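You operate a simulated robot arm through the tools that you are given. There is no shell and no other tool. Be economical: measure what you need, move in short steps, check, and stop when the job is done.

Carry out the task below with a simulated robot arm. There is one attempt and no reset: what you move stays moved.

## Task
Stand the black rubber tip beside the orange tub. It goes on the side that lies toward x +0.7, y +0.7 (a direction in the base frame), with about 3 cm between them.

Only the result counts: the job must be done as asked and must still hold three seconds after the hand-in. Knocking over, shifting, dropping, spilling or breaking anything else fails it.

## Robot
A 7-joint arm with a two-finger parallel gripper, fixed in place. Base frame: the origin is at the foot of the arm, x ahead of it, y to its left, z up; the work surface is at about z = 0.92. Lengths are in m, angles in degrees, forces in N, time in s.
With the tool pointing down near the work surface it reaches from about 0.24 to 0.68 m from the base axis. Its first joint turns from -66.0 to 66.0 degrees. Payload 2.4 kg.
The tool frame sits at the grasp point between the pads (the TCP): z along the fingers, y along the line on which they close. The tips reach 0.03 m beyond it. Largest opening 0.094 m; finger width 0.028, thickness 0.01; the body of the gripper, 0.05 by 0.096 m, starts 0.055 m behind the TCP.
Orientation is that of the tool frame in the base frame, as a unit quaternion [x, y, z, w]. With the fingers straight down and closing along the base's y, the tool's x points along the base's -x, its y along +y and its z along -z.

## Interface
- The arm moves only by the tool servo_tool. Its argument "increments" is text: rows parted by semicolons, each of 7 numbers parted by spaces: the shift along the base's x, y, z in units of 30 mm (1.0 is 30 mm), then the turn, a rotation vector about the base's x, y, z in units of 8 degrees (1.0 is 8 degrees), then the finger opening in m, from 0 to 0.094. In form: tx ty tz wx wy wz gripper; .... A call has 1 to 10 rows; each row shifts and turns the commanded pose from where the row before left it. A call with a number of a shift or a turn outside -1 to 1 is refused whole. A row lasts 0.2 s, in which the tool goes at most 0.05 m and 8.6 degrees; a call with a longer step from one row to the next is refused whole, and so is a gripper value outside its range. Where a pose cannot be reached the arm comes as near as it can. A force on the tool above 40 N (or 10 N above the force at the start of the call, whichever is more), or a blocked arm, ends the call early, and 0.2 s more pass. The fingers move at their own pace (about 0.153 m/s each) and stop on an object; they squeeze with about 30 N. The grip force told is the motor's: it shows also when the fingers shut on nothing. Time passes only in rows, and 0.2 s behind the last, so rows that do not move let the fingers close. It gives the time, the measured TCP pose, the force on the tool (base axes), the opening and the grip force at its end, in the units of the frame above (readings bear some noise), and new pictures: "show" is both (left out), scene, wrist or none.
- Cameras (640 x 400 px; columns grow to the right, rows downward): "scene" is fixed at [0.0196, 0.4562, 1.4611]; the picture's right is [-0.90, -0.44, 0.00], its down [-0.17, 0.35, -0.92] and it looks along [0.41, -0.83, -0.39] (base axes); focal length 340 px, centre (320, 200). "wrist" rides on the gripper at [-0.037, 0, -0.058] in the tool frame; the picture's right is [0.00, -1.00, 0.00], its down [0.97, 0.00, -0.24] and it looks along [0.24, 0.00, 0.97] (tool axes); focal length 218 px, centre (320, 200). There is no depth. A picture from a camera that has moved, and an enlarged one, comes with that camera's place and axes in the base frame and with its lens.
- enlarge(camera, box): a new picture of the part [left, top, right, bottom] of that camera's present view, enlarged. No time passes.
- job_done(): hands the job in; it is judged then, once.

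Work in short steps. Places have to be worked out from the pictures, the camera data and where the tool is seen: move nearer, look again, correct. Check each grasp and each placing, and mend what went wrong. You have 90 turns and 170 pictures in all, those below and enlarged ones among them. Open the gripper and draw the arm clear of the work before you hand the job in, unless the task says otherwise; then end with one line.

The tools are called by a JSON object that holds its "fn" and its "kwargs". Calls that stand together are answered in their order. servo_tool: Moves the arm, as the interface text tells. Its arguments: {"type":"object","properties":{"increments":{"type":"string"},"show":{"type":"string","enum":["both","scene","wrist","none"]}},"required":["increments"]} The other tools are called the same way: enlarge (camera, box) takes an enlarged picture of a part of a camera's view; job_done () hands the job in.

At the start:

```text
clock: 0.0
tool_pos: [0.3241, -0.1214, 1.24]
orientation: [0.0, 1.0, 0.0, 0.0]
wrist_force: [-0.5, -0.5, 0.3]
width: 0.0943
gripper_force: 0.1
```

scene: 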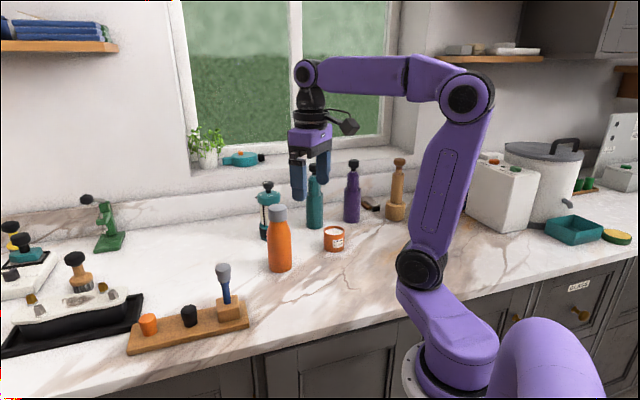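
wrist: 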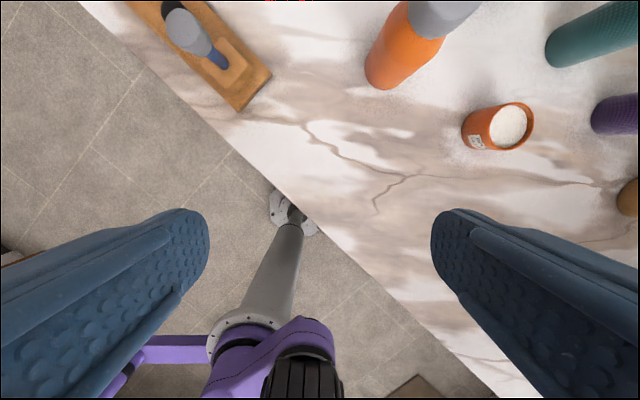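

I'll look closely at the wooden board and the tub to identify the items.

{"fn": "enlarge", "kwargs": {"camera": "scene", "box": [110, 250, 270, 360]}}

{"fn": "enlarge", "kwargs": {"camera": "scene", "box": [240, 150, 420, 280]}}

```text
3.64 times, centred on (190, 305) of scene
camera zoom: at [0.0196, 0.4562, 1.4611], right [-0.9, -0.44, 0.0], down [-0.17, 0.35, -0.92], along [0.41, -0.83, -0.39], focal length 1236 px, centre (793, -182)
```

zoom: 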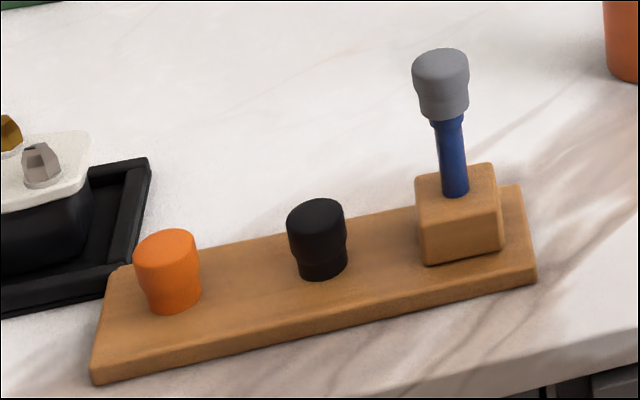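

```text
3.08 times, centred on (330, 215) of scene
camera zoom: at [0.0196, 0.4562, 1.4611], right [-0.9, -0.44, 0.0], down [-0.17, 0.35, -0.92], along [0.41, -0.83, -0.39], focal length 1046 px, centre (289, 154)
```

zoom: 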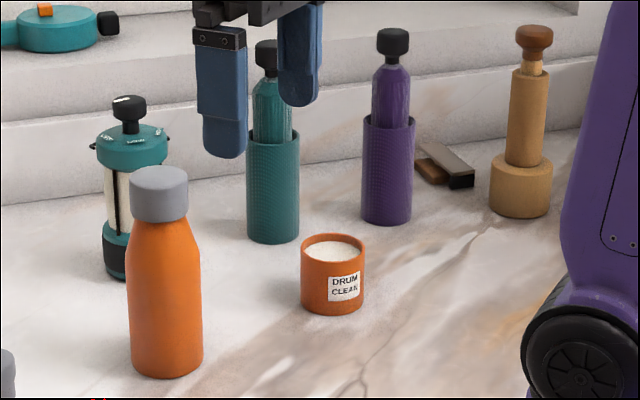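

The black tip is at about (0.516, 0.072) on the board, the tub at about (0.383, -0.377). I move above the tip at z≈1.15, yawed 45° so the fingers close across the board.

{"fn": "servo_tool", "kwargs": {"increments": "0.914 0.92 -0.43 0 0 0.8 0.094; 0.914 0.92 -0.43 0 0 0.8 0.094; 0.914 0.92 -0.43 0 0 0.8 0.094; 0.914 0.92 -0.43 0 0 0.8 0.094; 0.914 0.92 -0.43 0 0 0.8 0.094; 0.914 0.92 -0.43 0 0 0.8 0.094; 0.914 0.92 -0.43 0 0 0.825 0.094; 0 0 0 0 0 0 0.094"}}

```text
clock: 1.8
tool_pos: [0.5148, 0.0702, 1.1495]
orientation: [-0.384, 0.923, 0.0, 0.0]
wrist_force: [-0.2, -0.5, -0.7]
width: 0.0938
gripper_force: 0.0
camera wrist: at [0.5395, 0.0966, 1.2072], right [0.71, -0.71, 0.0], down [-0.69, -0.69, 0.24], along [-0.17, -0.17, -0.97], focal length 218 px, centre (320, 200)
```

scene: 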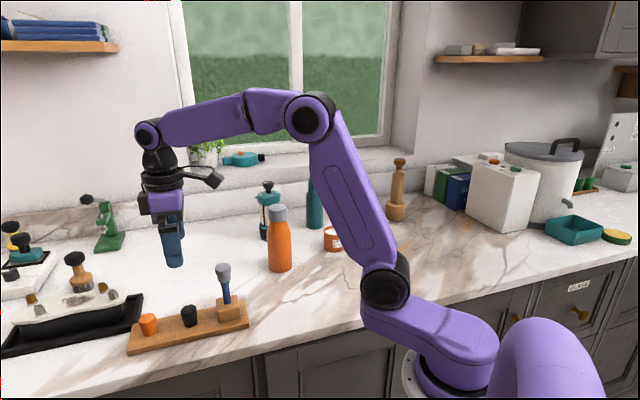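
wrist: 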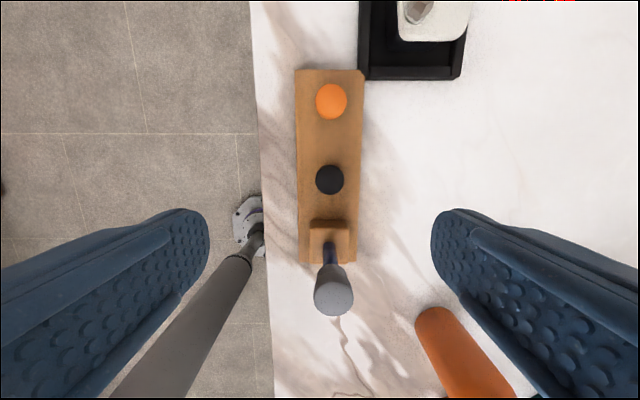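

The wrist view puts the tip at about (0.522, 0.065). I shift there and descend to z≈1.05 to check centring.

{"fn": "servo_tool", "kwargs": {"increments": "0.24 -0.17 -0.8 0 0 0 0.094; 0 0 -0.9 0 0 0 0.094; 0 0 -0.9 0 0 0 0.094; 0 0 -0.7 0 0 0 0.094; 0 0 0 0 0 0 0.094"}}

```text
clock: 3.0
tool_pos: [0.5217, 0.0663, 1.0493]
orientation: [-0.383, 0.924, 0.0, -0.001]
wrist_force: [-0.9, -0.4, -0.1]
width: 0.094
gripper_force: 0.1
camera wrist: at [0.5467, 0.092, 1.1076], right [0.71, -0.71, 0.0], down [-0.69, -0.69, 0.24], along [-0.17, -0.17, -0.97], focal length 218 px, centre (320, 200)
```

scene: 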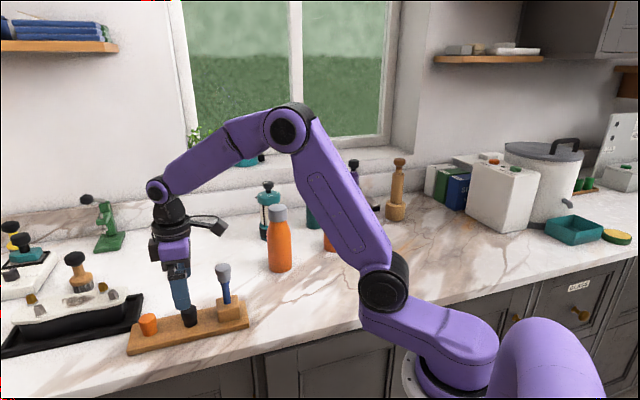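
wrist: 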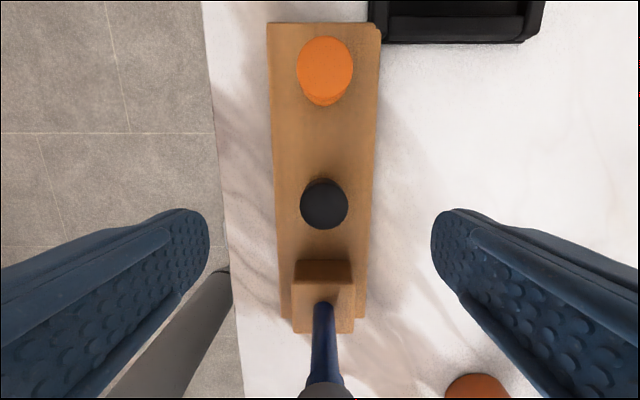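

Centred over the tip. I descend so the fingertips stop just above the board (TCP≈0.973).

{"fn": "servo_tool", "kwargs": {"increments": "0.04 -0.04 -0.8 0 0 0 0.094; 0 0 -0.8 0 0 0 0.094; 0 0 -0.6 0 0 0 0.094; 0 0 -0.33 0 0 0 0.094; 0 0 0 0 0 0 0.094"}}

{"fn": "enlarge", "kwargs": {"camera": "scene", "box": [110, 240, 270, 340]}}

```text
clock: 4.2
tool_pos: [0.5243, 0.0644, 0.9728]
orientation: [-0.382, 0.924, 0.0, 0.001]
wrist_force: [0.5, -0.4, 0.2]
width: 0.0941
gripper_force: 0.1
camera wrist: at [0.548, 0.0911, 1.0317], right [0.71, -0.71, 0.0], down [-0.69, -0.69, 0.24], along [-0.17, -0.17, -0.97], focal length 218 px, centre (320, 200)
```

scene: 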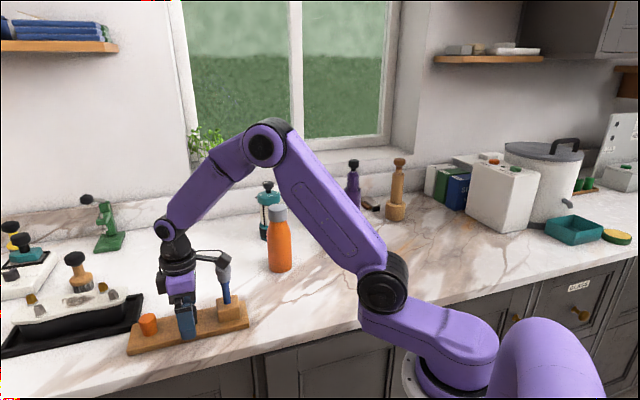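
wrist: 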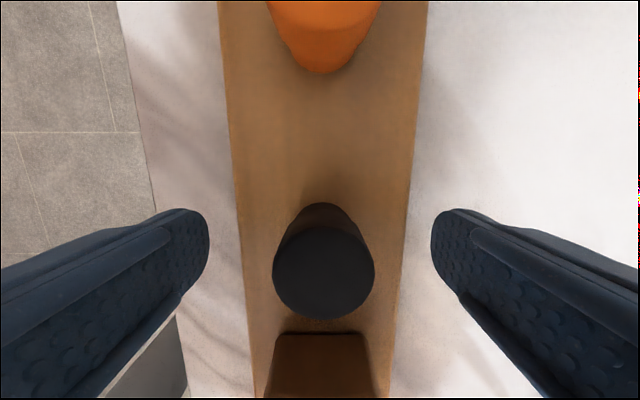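

```text
4.00 times, centred on (190, 290) of scene
camera zoom: at [0.0196, 0.4562, 1.4611], right [-0.9, -0.44, 0.0], down [-0.17, 0.35, -0.92], along [0.41, -0.83, -0.39], focal length 1359 px, centre (840, -160)
```

zoom: 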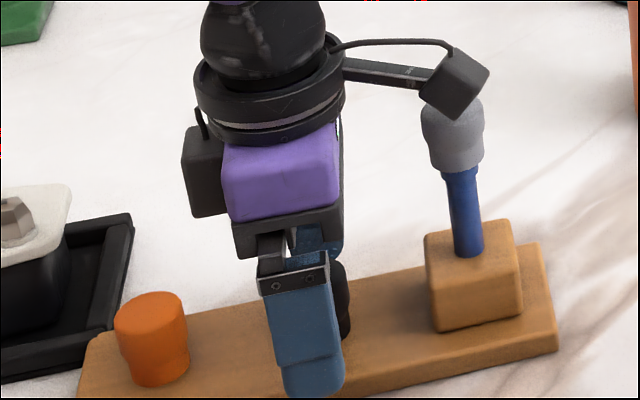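

A gripper bracket hangs just over the grey head but isn't touching it (head unmoved, no force). I won't go any lower; closing here on the tip.

{"fn": "servo_tool", "kwargs": {"increments": "0 0 0 0 0 0 0.02; 0 0 0 0 0 0 0.02; 0 0 0 0 0 0 0.02", "show": "wrist"}}

{"fn": "enlarge", "kwargs": {"camera": "scene", "box": [110, 240, 270, 340]}}

```text
clock: 5.0
tool_pos: [0.5237, 0.0663, 0.9718]
orientation: [-0.382, 0.924, 0.0, 0.0]
wrist_force: [-0.1, 0.0, 0.0]
width: 0.0308
gripper_force: 30.1
camera wrist: at [0.548, 0.0911, 1.0318], right [0.71, -0.71, 0.0], down [-0.69, -0.69, 0.24], along [-0.17, -0.17, -0.97], focal length 218 px, centre (320, 200)
```

wrist: 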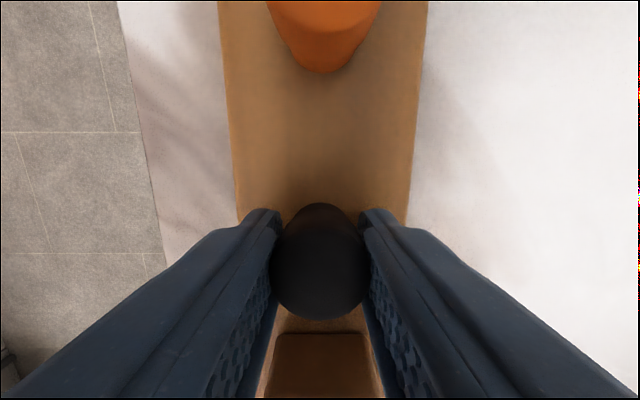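

```text
4.00 times, centred on (190, 290) of scene
camera zoom: at [0.0196, 0.4562, 1.4611], right [-0.9, -0.44, 0.0], down [-0.17, 0.35, -0.92], along [0.41, -0.83, -0.39], focal length 1359 px, centre (840, -160)
```

zoom: 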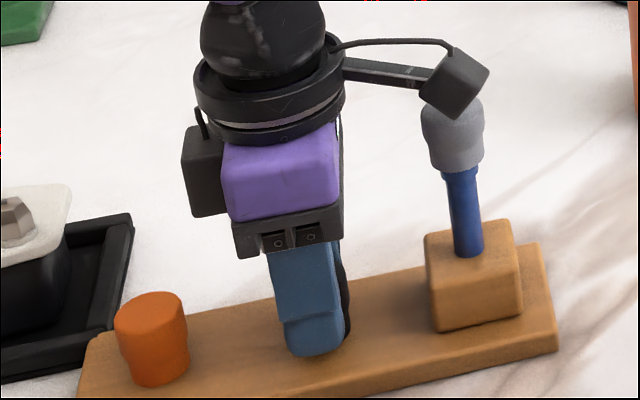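

Gripped at width 0.031. Lifting straight up.

{"fn": "servo_tool", "kwargs": {"increments": "0 0 0.3 0 0 0 0.02; 0 0 0.6 0 0 0 0.02; 0 0 0.9 0 0 0 0.02; 0 0 1 0 0 0 0.02; 0 0 1 0 0 0 0.02; 0 0 1 0 0 0 0.02; 0 0 1 0 0 0 0.02; 0 0 0 0 0 0 0.02"}}

{"fn": "enlarge", "kwargs": {"camera": "scene", "box": [110, 210, 270, 310]}}

```text
clock: 6.8
tool_pos: [0.5235, 0.0638, 1.1498]
orientation: [-0.382, 0.924, 0.0, 0.0]
wrist_force: [0.1, 0.3, 0.0]
width: 0.0305
gripper_force: 29.6
camera wrist: at [0.5476, 0.0904, 1.2082], right [0.71, -0.71, 0.0], down [-0.69, -0.69, 0.24], along [-0.17, -0.17, -0.97], focal length 218 px, centre (320, 200)
```

scene: 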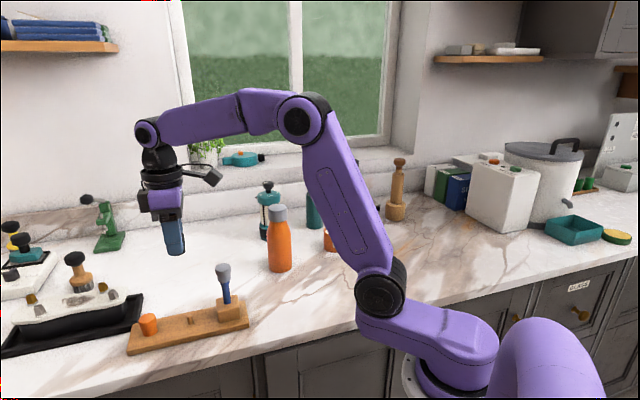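
wrist: 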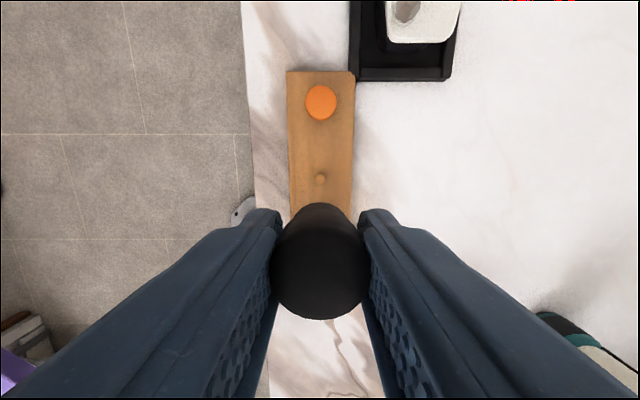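

```text
4.00 times, centred on (190, 260) of scene
camera zoom: at [0.0196, 0.4562, 1.4611], right [-0.9, -0.44, 0.0], down [-0.17, 0.35, -0.92], along [0.41, -0.83, -0.39], focal length 1359 px, centre (840, -40)
```

zoom: 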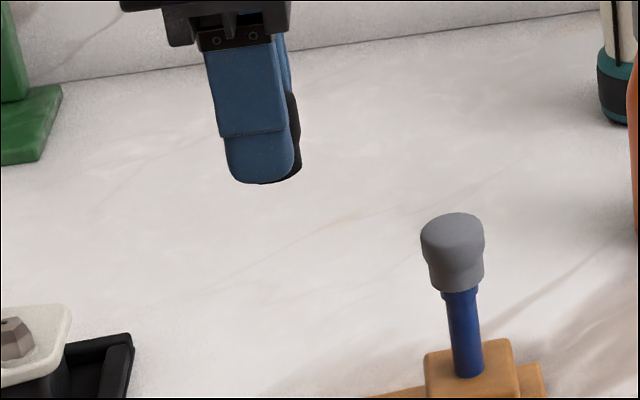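

The tip is held securely (it had sat on a small peg). I rise to z≈1.24 to clear the orange bottle (~1.12) and head toward the tub.

{"fn": "servo_tool", "kwargs": {"increments": "0 0 1 0 0 0 0.02; 0 0 1 0 0 0 0.02; 0 0 1 0 0 0 0.02; -0.5 -1 0 0 0 0 0.02; -0.5 -1 0 0 0 0 0.02; -0.5 -1 0 0 0 0 0.02; -0.5 -1 0 0 0 0 0.02; -0.5 -1 0 0 0 0 0.02; -0.5 -1 0 0 0 0 0.02; -0.5 -1 0 0 0 0 0.02", "show": "none"}}

{"fn": "servo_tool", "kwargs": {"increments": "0 -1 0 0 0 0 0.02; 0 -1 0 0 0 0 0.02; 0 -0.9 0 0 0 0 0.02; 0 0 0 0 0 0 0.02"}}

```text
clock: 9.0
tool_pos: [0.4202, -0.1467, 1.236]
orientation: [-0.383, 0.924, 0.0, 0.0]
wrist_force: [0.0, -0.6, 0.3]
width: 0.0305
gripper_force: 30.2
```

```text
clock: 10.0
tool_pos: [0.4179, -0.2329, 1.2379]
orientation: [-0.383, 0.924, 0.001, 0.0]
wrist_force: [0.3, -0.4, 0.1]
width: 0.0304
gripper_force: 29.8
camera wrist: at [0.4415, -0.207, 1.2964], right [0.71, -0.71, 0.0], down [-0.69, -0.69, 0.24], along [-0.17, -0.17, -0.97], focal length 218 px, centre (320, 200)
```

scene: 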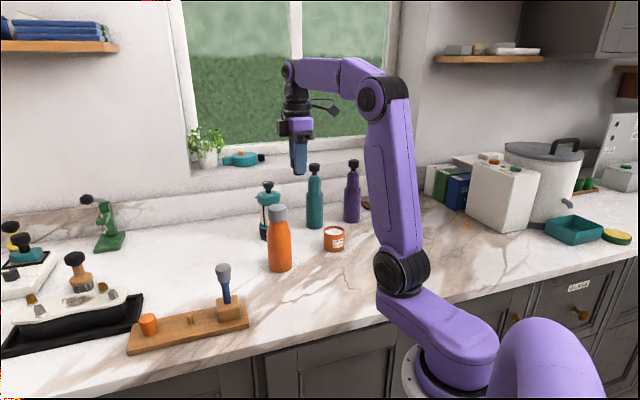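
wrist: 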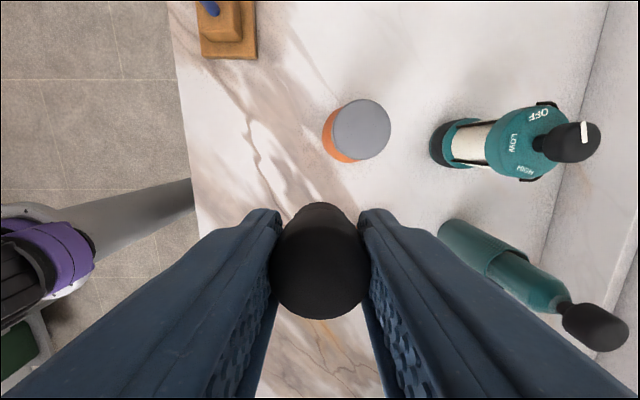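

The tub is hidden behind the held tip; I overshoot past it at this height so that the wrist camera looks down on it.

{"fn": "servo_tool", "kwargs": {"increments": "-0.4 -1 0 0 0 0 0.02; -0.4 -1 0 0 0 0 0.02; -0.4 -1 0 0 0 0 0.02; -0.4 -1 0 0 0 0 0.02; -0.4 -1 0 0 0 0 0.02; -0.4 -1 0 0 0 0 0.02; 0 0 0 0 0 0 0.02; 0 0 0 0 0 0 0.02"}}

```text
clock: 11.8
tool_pos: [0.3459, -0.4108, 1.2372]
orientation: [-0.382, 0.924, 0.0, 0.0]
wrist_force: [0.6, -1.1, 0.2]
width: 0.0306
gripper_force: 30.0
camera wrist: at [0.3707, -0.3853, 1.2965], right [0.71, -0.71, 0.0], down [-0.69, -0.69, 0.24], along [-0.17, -0.17, -0.97], focal length 218 px, centre (320, 200)
```

scene: 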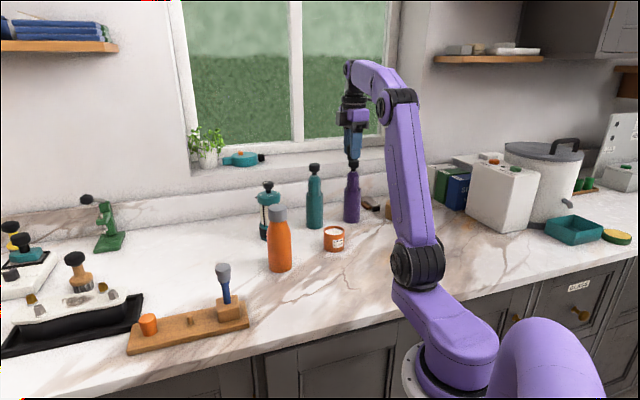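
wrist: 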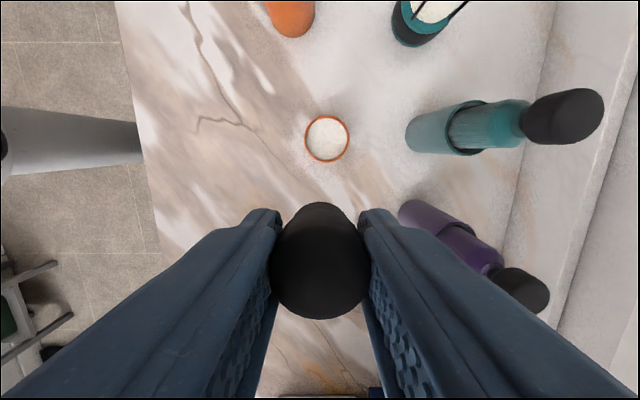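

Tub centre is about (0.386, -0.382), radius 0.032, so the tip centre target is (0.441, -0.327). I move above it and come down to z≈1.06 for a check.

{"fn": "servo_tool", "kwargs": {"increments": "0.817 0.72 0 0 0 0 0.02; 0.817 0.72 0 0 0 0 0.02; 0.817 0.72 0 0 0 0 0.02; 0.817 0.70 0 0 0 0 0.02; 0 0 -1 0 0 0 0.02; 0 0 -1 0 0 0 0.02; 0 0 -1 0 0 0 0.02; 0 0 -1 0 0 0 0.02; 0 0 -1 0 0 0 0.02; 0 0 -1 0 0 0 0.02"}}

{"fn": "enlarge", "kwargs": {"camera": "scene", "box": [240, 160, 400, 260]}}

```text
clock: 14.0
tool_pos: [0.4441, -0.3267, 1.058]
orientation: [-0.383, 0.924, 0.0, 0.0]
wrist_force: [-0.3, -1.4, 0.4]
width: 0.0302
gripper_force: 30.3
camera wrist: at [0.4692, -0.3014, 1.1161], right [0.71, -0.71, 0.0], down [-0.69, -0.69, 0.24], along [-0.17, -0.17, -0.97], focal length 218 px, centre (320, 200)
```

scene: 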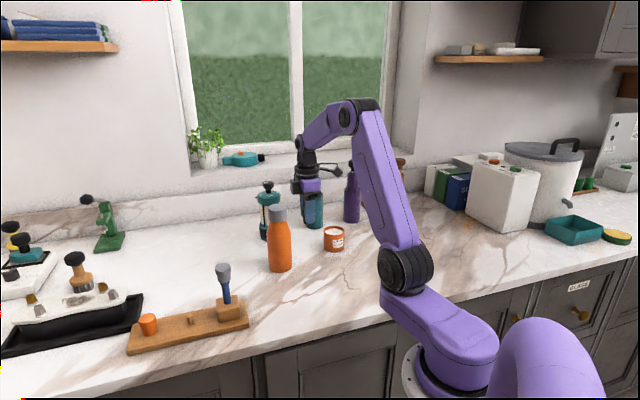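
wrist: 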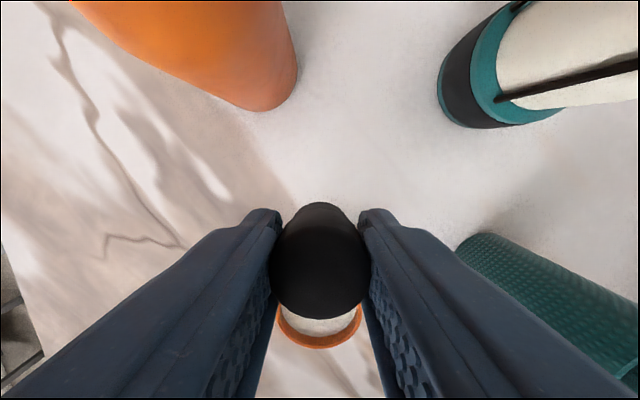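

```text
4.00 times, centred on (320, 210) of scene
camera zoom: at [0.0196, 0.4562, 1.4611], right [-0.9, -0.44, 0.0], down [-0.17, 0.35, -0.92], along [0.41, -0.83, -0.39], focal length 1359 px, centre (320, 160)
```

zoom: 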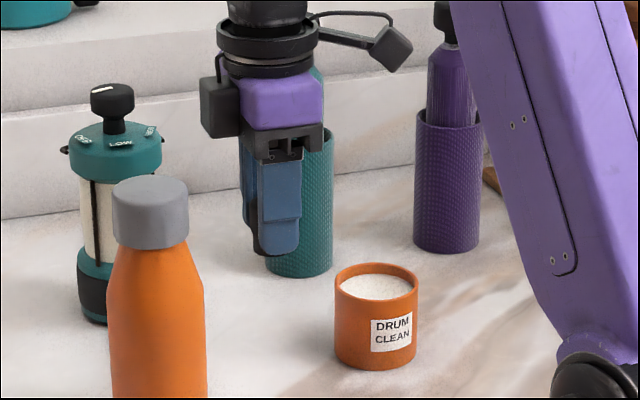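

Alignment with the tub looks right and the gap should be ≈3 cm. I descend, slowing near contact.

{"fn": "servo_tool", "kwargs": {"increments": "0 0 -1 0 0 0 0.02; 0 0 -1 0 0 0 0.02; 0 0 -0.7 0 0 0 0.02; 0 0 -0.2 0 0 0 0.02; 0 0 -0.1 0 0 0 0.02; 0 0 0 0 0 0 0.02", "show": "none"}}

{"fn": "enlarge", "kwargs": {"camera": "scene", "box": [260, 190, 372, 260]}}

```text
clock: 15.4
tool_pos: [0.4438, -0.3264, 0.966]
orientation: [-0.383, 0.924, 0.0, 0.0]
wrist_force: [-0.6, -0.4, -0.3]
width: 0.0304
gripper_force: 29.7
```

```text
5.71 times, centred on (316, 225) of scene
camera zoom: at [0.0196, 0.4562, 1.4611], right [-0.9, -0.44, 0.0], down [-0.17, 0.35, -0.92], along [0.41, -0.83, -0.39], focal length 1942 px, centre (343, 57)
```

zoom: 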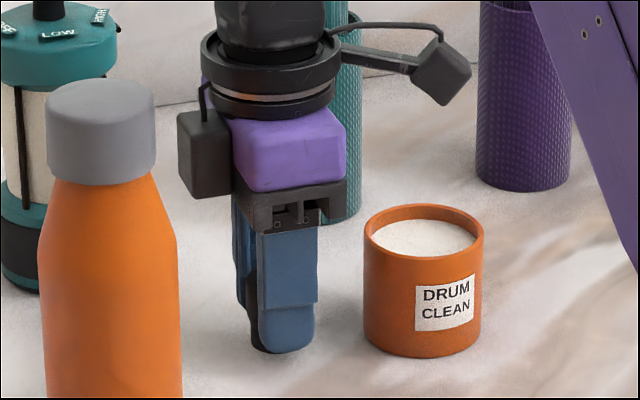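

Still in the air with no contact force; I lower in 1.5 mm steps watching the force.

{"fn": "servo_tool", "kwargs": {"increments": "0 0 -0.1 0 0 0 0.02; 0 0 -0.05 0 0 0 0.02; 0 0 -0.05 0 0 0 0.02; 0 0 0 0 0 0 0.02", "show": "none"}}

{"fn": "servo_tool", "kwargs": {"increments": "0 0 -0.05 0 0 0 0.02; 0 0 0 0 0 0 0.02", "show": "none"}}

```text
clock: 16.4
tool_pos: [0.4441, -0.3261, 0.9609]
orientation: [-0.383, 0.924, 0.001, 0.0]
wrist_force: [0.2, 0.2, -0.4]
width: 0.0306
gripper_force: 29.7
```

```text
clock: 17.0
tool_pos: [0.4439, -0.325, 0.9596]
orientation: [-0.383, 0.924, 0.0, 0.0]
wrist_force: [0.3, 0.3, 0.5]
width: 0.0308
gripper_force: 29.5
```

No contact yet; continuing in small steps.

{"fn": "servo_tool", "kwargs": {"increments": "0 0 -0.05 0 0 0 0.02; 0 0 0 0 0 0 0.02", "show": "none"}}

{"fn": "servo_tool", "kwargs": {"increments": "0 0 -0.05 0 0 0 0.02; 0 0 0 0 0 0 0.02", "show": "none"}}

{"fn": "enlarge", "kwargs": {"camera": "scene", "box": [280, 205, 360, 255]}}

```text
clock: 17.6
tool_pos: [0.4431, -0.3266, 0.9589]
orientation: [-0.384, 0.923, 0.0, 0.001]
wrist_force: [0.5, -1.1, -0.7]
width: 0.0303
gripper_force: 29.7
```

```text
clock: 18.2
tool_pos: [0.4446, -0.3247, 0.9575]
orientation: [-0.383, 0.924, 0.0, 0.0]
wrist_force: [0.0, -1.1, 0.0]
width: 0.0304
gripper_force: 30.4
```

```text
8.00 times, centred on (320, 230) of scene
camera zoom: at [0.0196, 0.4562, 1.4611], right [-0.9, -0.44, 0.0], down [-0.17, 0.35, -0.92], along [0.41, -0.83, -0.39], focal length 2718 px, centre (320, -40)
```

zoom: 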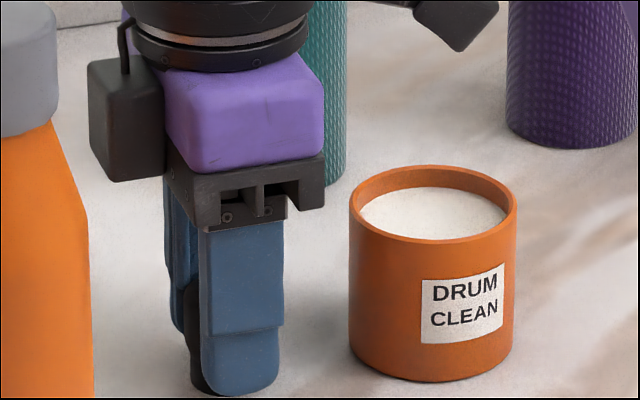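

Very near the surface; two more small steps.

{"fn": "servo_tool", "kwargs": {"increments": "0 0 -0.05 0 0 0 0.02; 0 0 0 0 0 0 0.02", "show": "none"}}

{"fn": "servo_tool", "kwargs": {"increments": "0 0 -0.04 0 0 0 0.02; 0 0 0 0 0 0 0.02", "show": "none"}}

{"fn": "enlarge", "kwargs": {"camera": "scene", "box": [290, 220, 354, 260]}}

```text
clock: 18.8
tool_pos: [0.4441, -0.3259, 0.9576]
orientation: [-0.382, 0.924, -0.001, 0.0]
wrist_force: [-7.4, 3.4, 25.8]
width: 0.0304
gripper_force: 29.7
```

```text
clock: 19.3
tool_pos: [0.4439, -0.3261, 0.9557]
orientation: [-0.384, 0.923, -0.003, 0.001]
wrist_force: [-3.4, 3.2, 7.6]
width: 0.0303
gripper_force: 29.9
stopped in row 2: the force on the tool passed its limit (the readings are from after the stop); the commanded pose is now the measured one
```

```text
10.00 times, centred on (322, 240) of scene
camera zoom: at [0.0193, 0.4563, 1.461], right [-0.9, -0.44, 0.0], down [-0.17, 0.35, -0.92], along [0.41, -0.83, -0.39], focal length 3398 px, centre (300, -200)
```

zoom: 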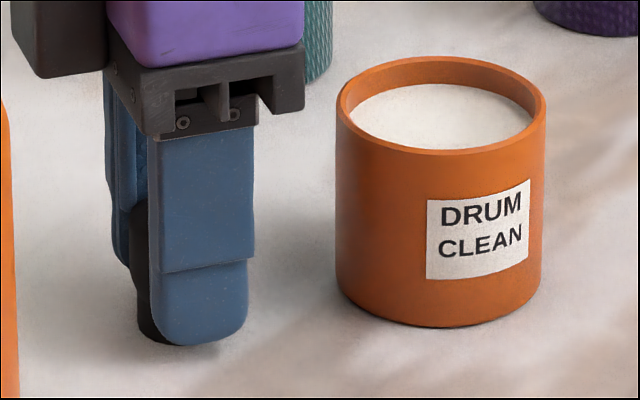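

The tip is on the counter (force 8–25 N). I open the fingers and let it settle.

{"fn": "servo_tool", "kwargs": {"increments": "0 0 0 0 0 0 0.05; 0 0 0 0 0 0 0.07; 0 0 0 0 0 0 0.07", "show": "wrist"}}

{"fn": "enlarge", "kwargs": {"camera": "scene", "box": [290, 220, 354, 260]}}

```text
clock: 20.1
tool_pos: [0.445, -0.3263, 0.9564]
orientation: [-0.383, 0.924, -0.002, 0.001]
wrist_force: [1.0, 0.8, 0.0]
width: 0.07
gripper_force: 0.1
camera wrist: at [0.4694, -0.3005, 1.0147], right [0.71, -0.71, 0.0], down [-0.69, -0.69, 0.24], along [-0.17, -0.17, -0.97], focal length 218 px, centre (320, 200)
```

wrist: 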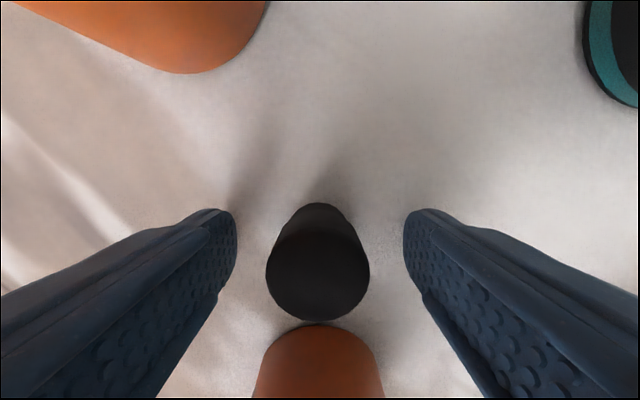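

```text
10.00 times, centred on (322, 240) of scene
camera zoom: at [0.0196, 0.4562, 1.4611], right [-0.9, -0.44, 0.0], down [-0.17, 0.35, -0.92], along [0.41, -0.83, -0.39], focal length 3398 px, centre (300, -200)
```

zoom: 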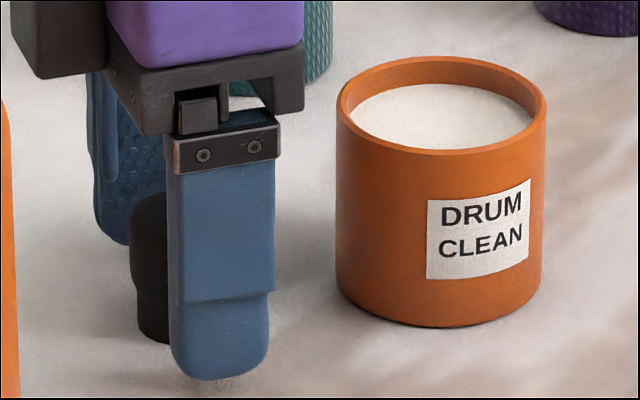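

The tip is standing free between the open fingers. I raise straight up clear and check the gap.

{"fn": "servo_tool", "kwargs": {"increments": "0 0 0.3 0 0 0 0.07; 0 0 0.7 0 0 0 0.07; 0 0 1 0 0 0 0.07; 0 0 1 0 0 0 0.07; 0 0 1 0 0 0 0.07; 0 0 1 0 0 0 0.07; 0 0 1 0 0 0 0.07; 0 0 1 0 0 0 0.07; 0 0 1 0 0 0 0.07; 0 0 0 0 0 0 0.07"}}

{"fn": "enlarge", "kwargs": {"camera": "scene", "box": [274, 210, 354, 260]}}

{"fn": "enlarge", "kwargs": {"camera": "wrist", "box": [240, 150, 400, 250]}}

```text
clock: 22.3
tool_pos: [0.4458, -0.3266, 1.1976]
orientation: [-0.383, 0.924, -0.002, 0.001]
wrist_force: [0.0, 0.1, 0.1]
width: 0.0702
gripper_force: 0.1
camera wrist: at [0.4695, -0.3009, 1.2562], right [0.71, -0.71, 0.0], down [-0.69, -0.69, 0.24], along [-0.17, -0.17, -0.97], focal length 218 px, centre (320, 200)
```

scene: 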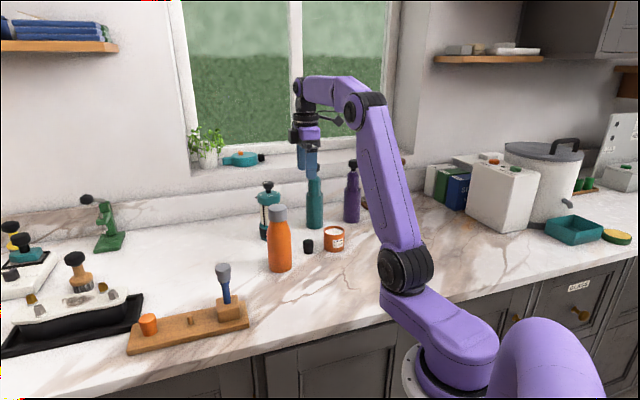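
wrist: 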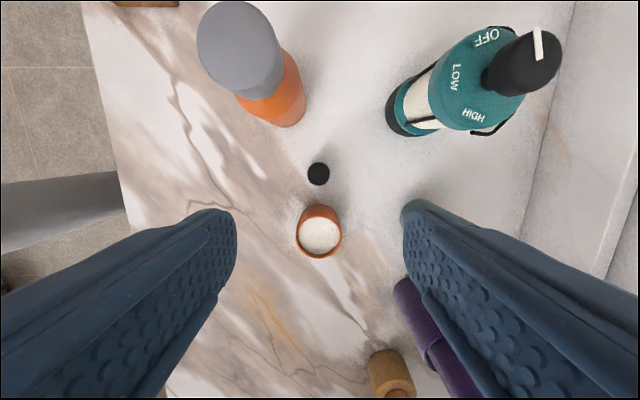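

```text
8.00 times, centred on (314, 235) of scene
camera zoom: at [0.0196, 0.4562, 1.4611], right [-0.9, -0.44, 0.0], down [-0.17, 0.35, -0.92], along [0.41, -0.83, -0.39], focal length 2718 px, centre (368, -80)
```

zoom: 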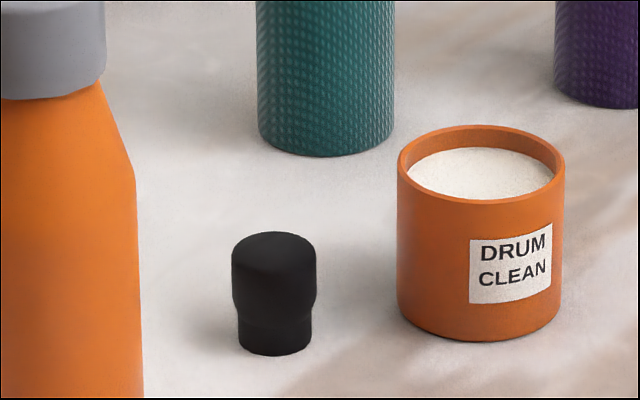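

```text
4.00 times, centred on (320, 200) of wrist
camera zoom: at [0.4695, -0.3009, 1.2562], right [0.71, -0.71, 0.0], down [-0.69, -0.69, 0.24], along [-0.17, -0.17, -0.97], focal length 873 px, centre (320, 200)
```

zoom: 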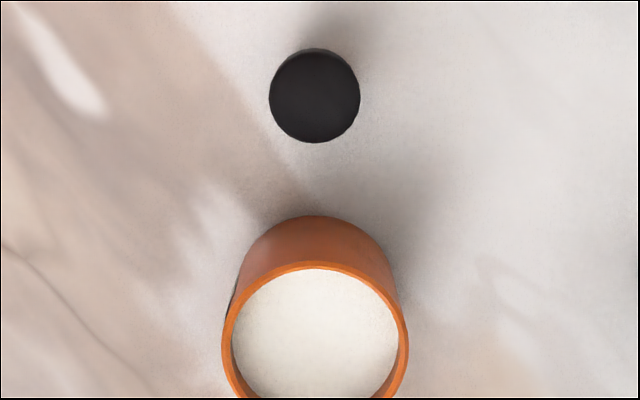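

The black rubber tip stands upright, about 3.4 cm from the tub in the (+x, +y) diagonal direction. Nothing else has moved, and the gripper is open and 24 cm above the work, so I'm handing in.

{"fn": "job_done", "kwargs": {}}

```text
The job is handed in.
```

The black rubber tip is standing upright beside the orange tub, on its (+x, +y) side. The gap measured about 3.3–3.6 cm in the pictures, slightly over the 3 cm asked, and I saw nothing else shifted.
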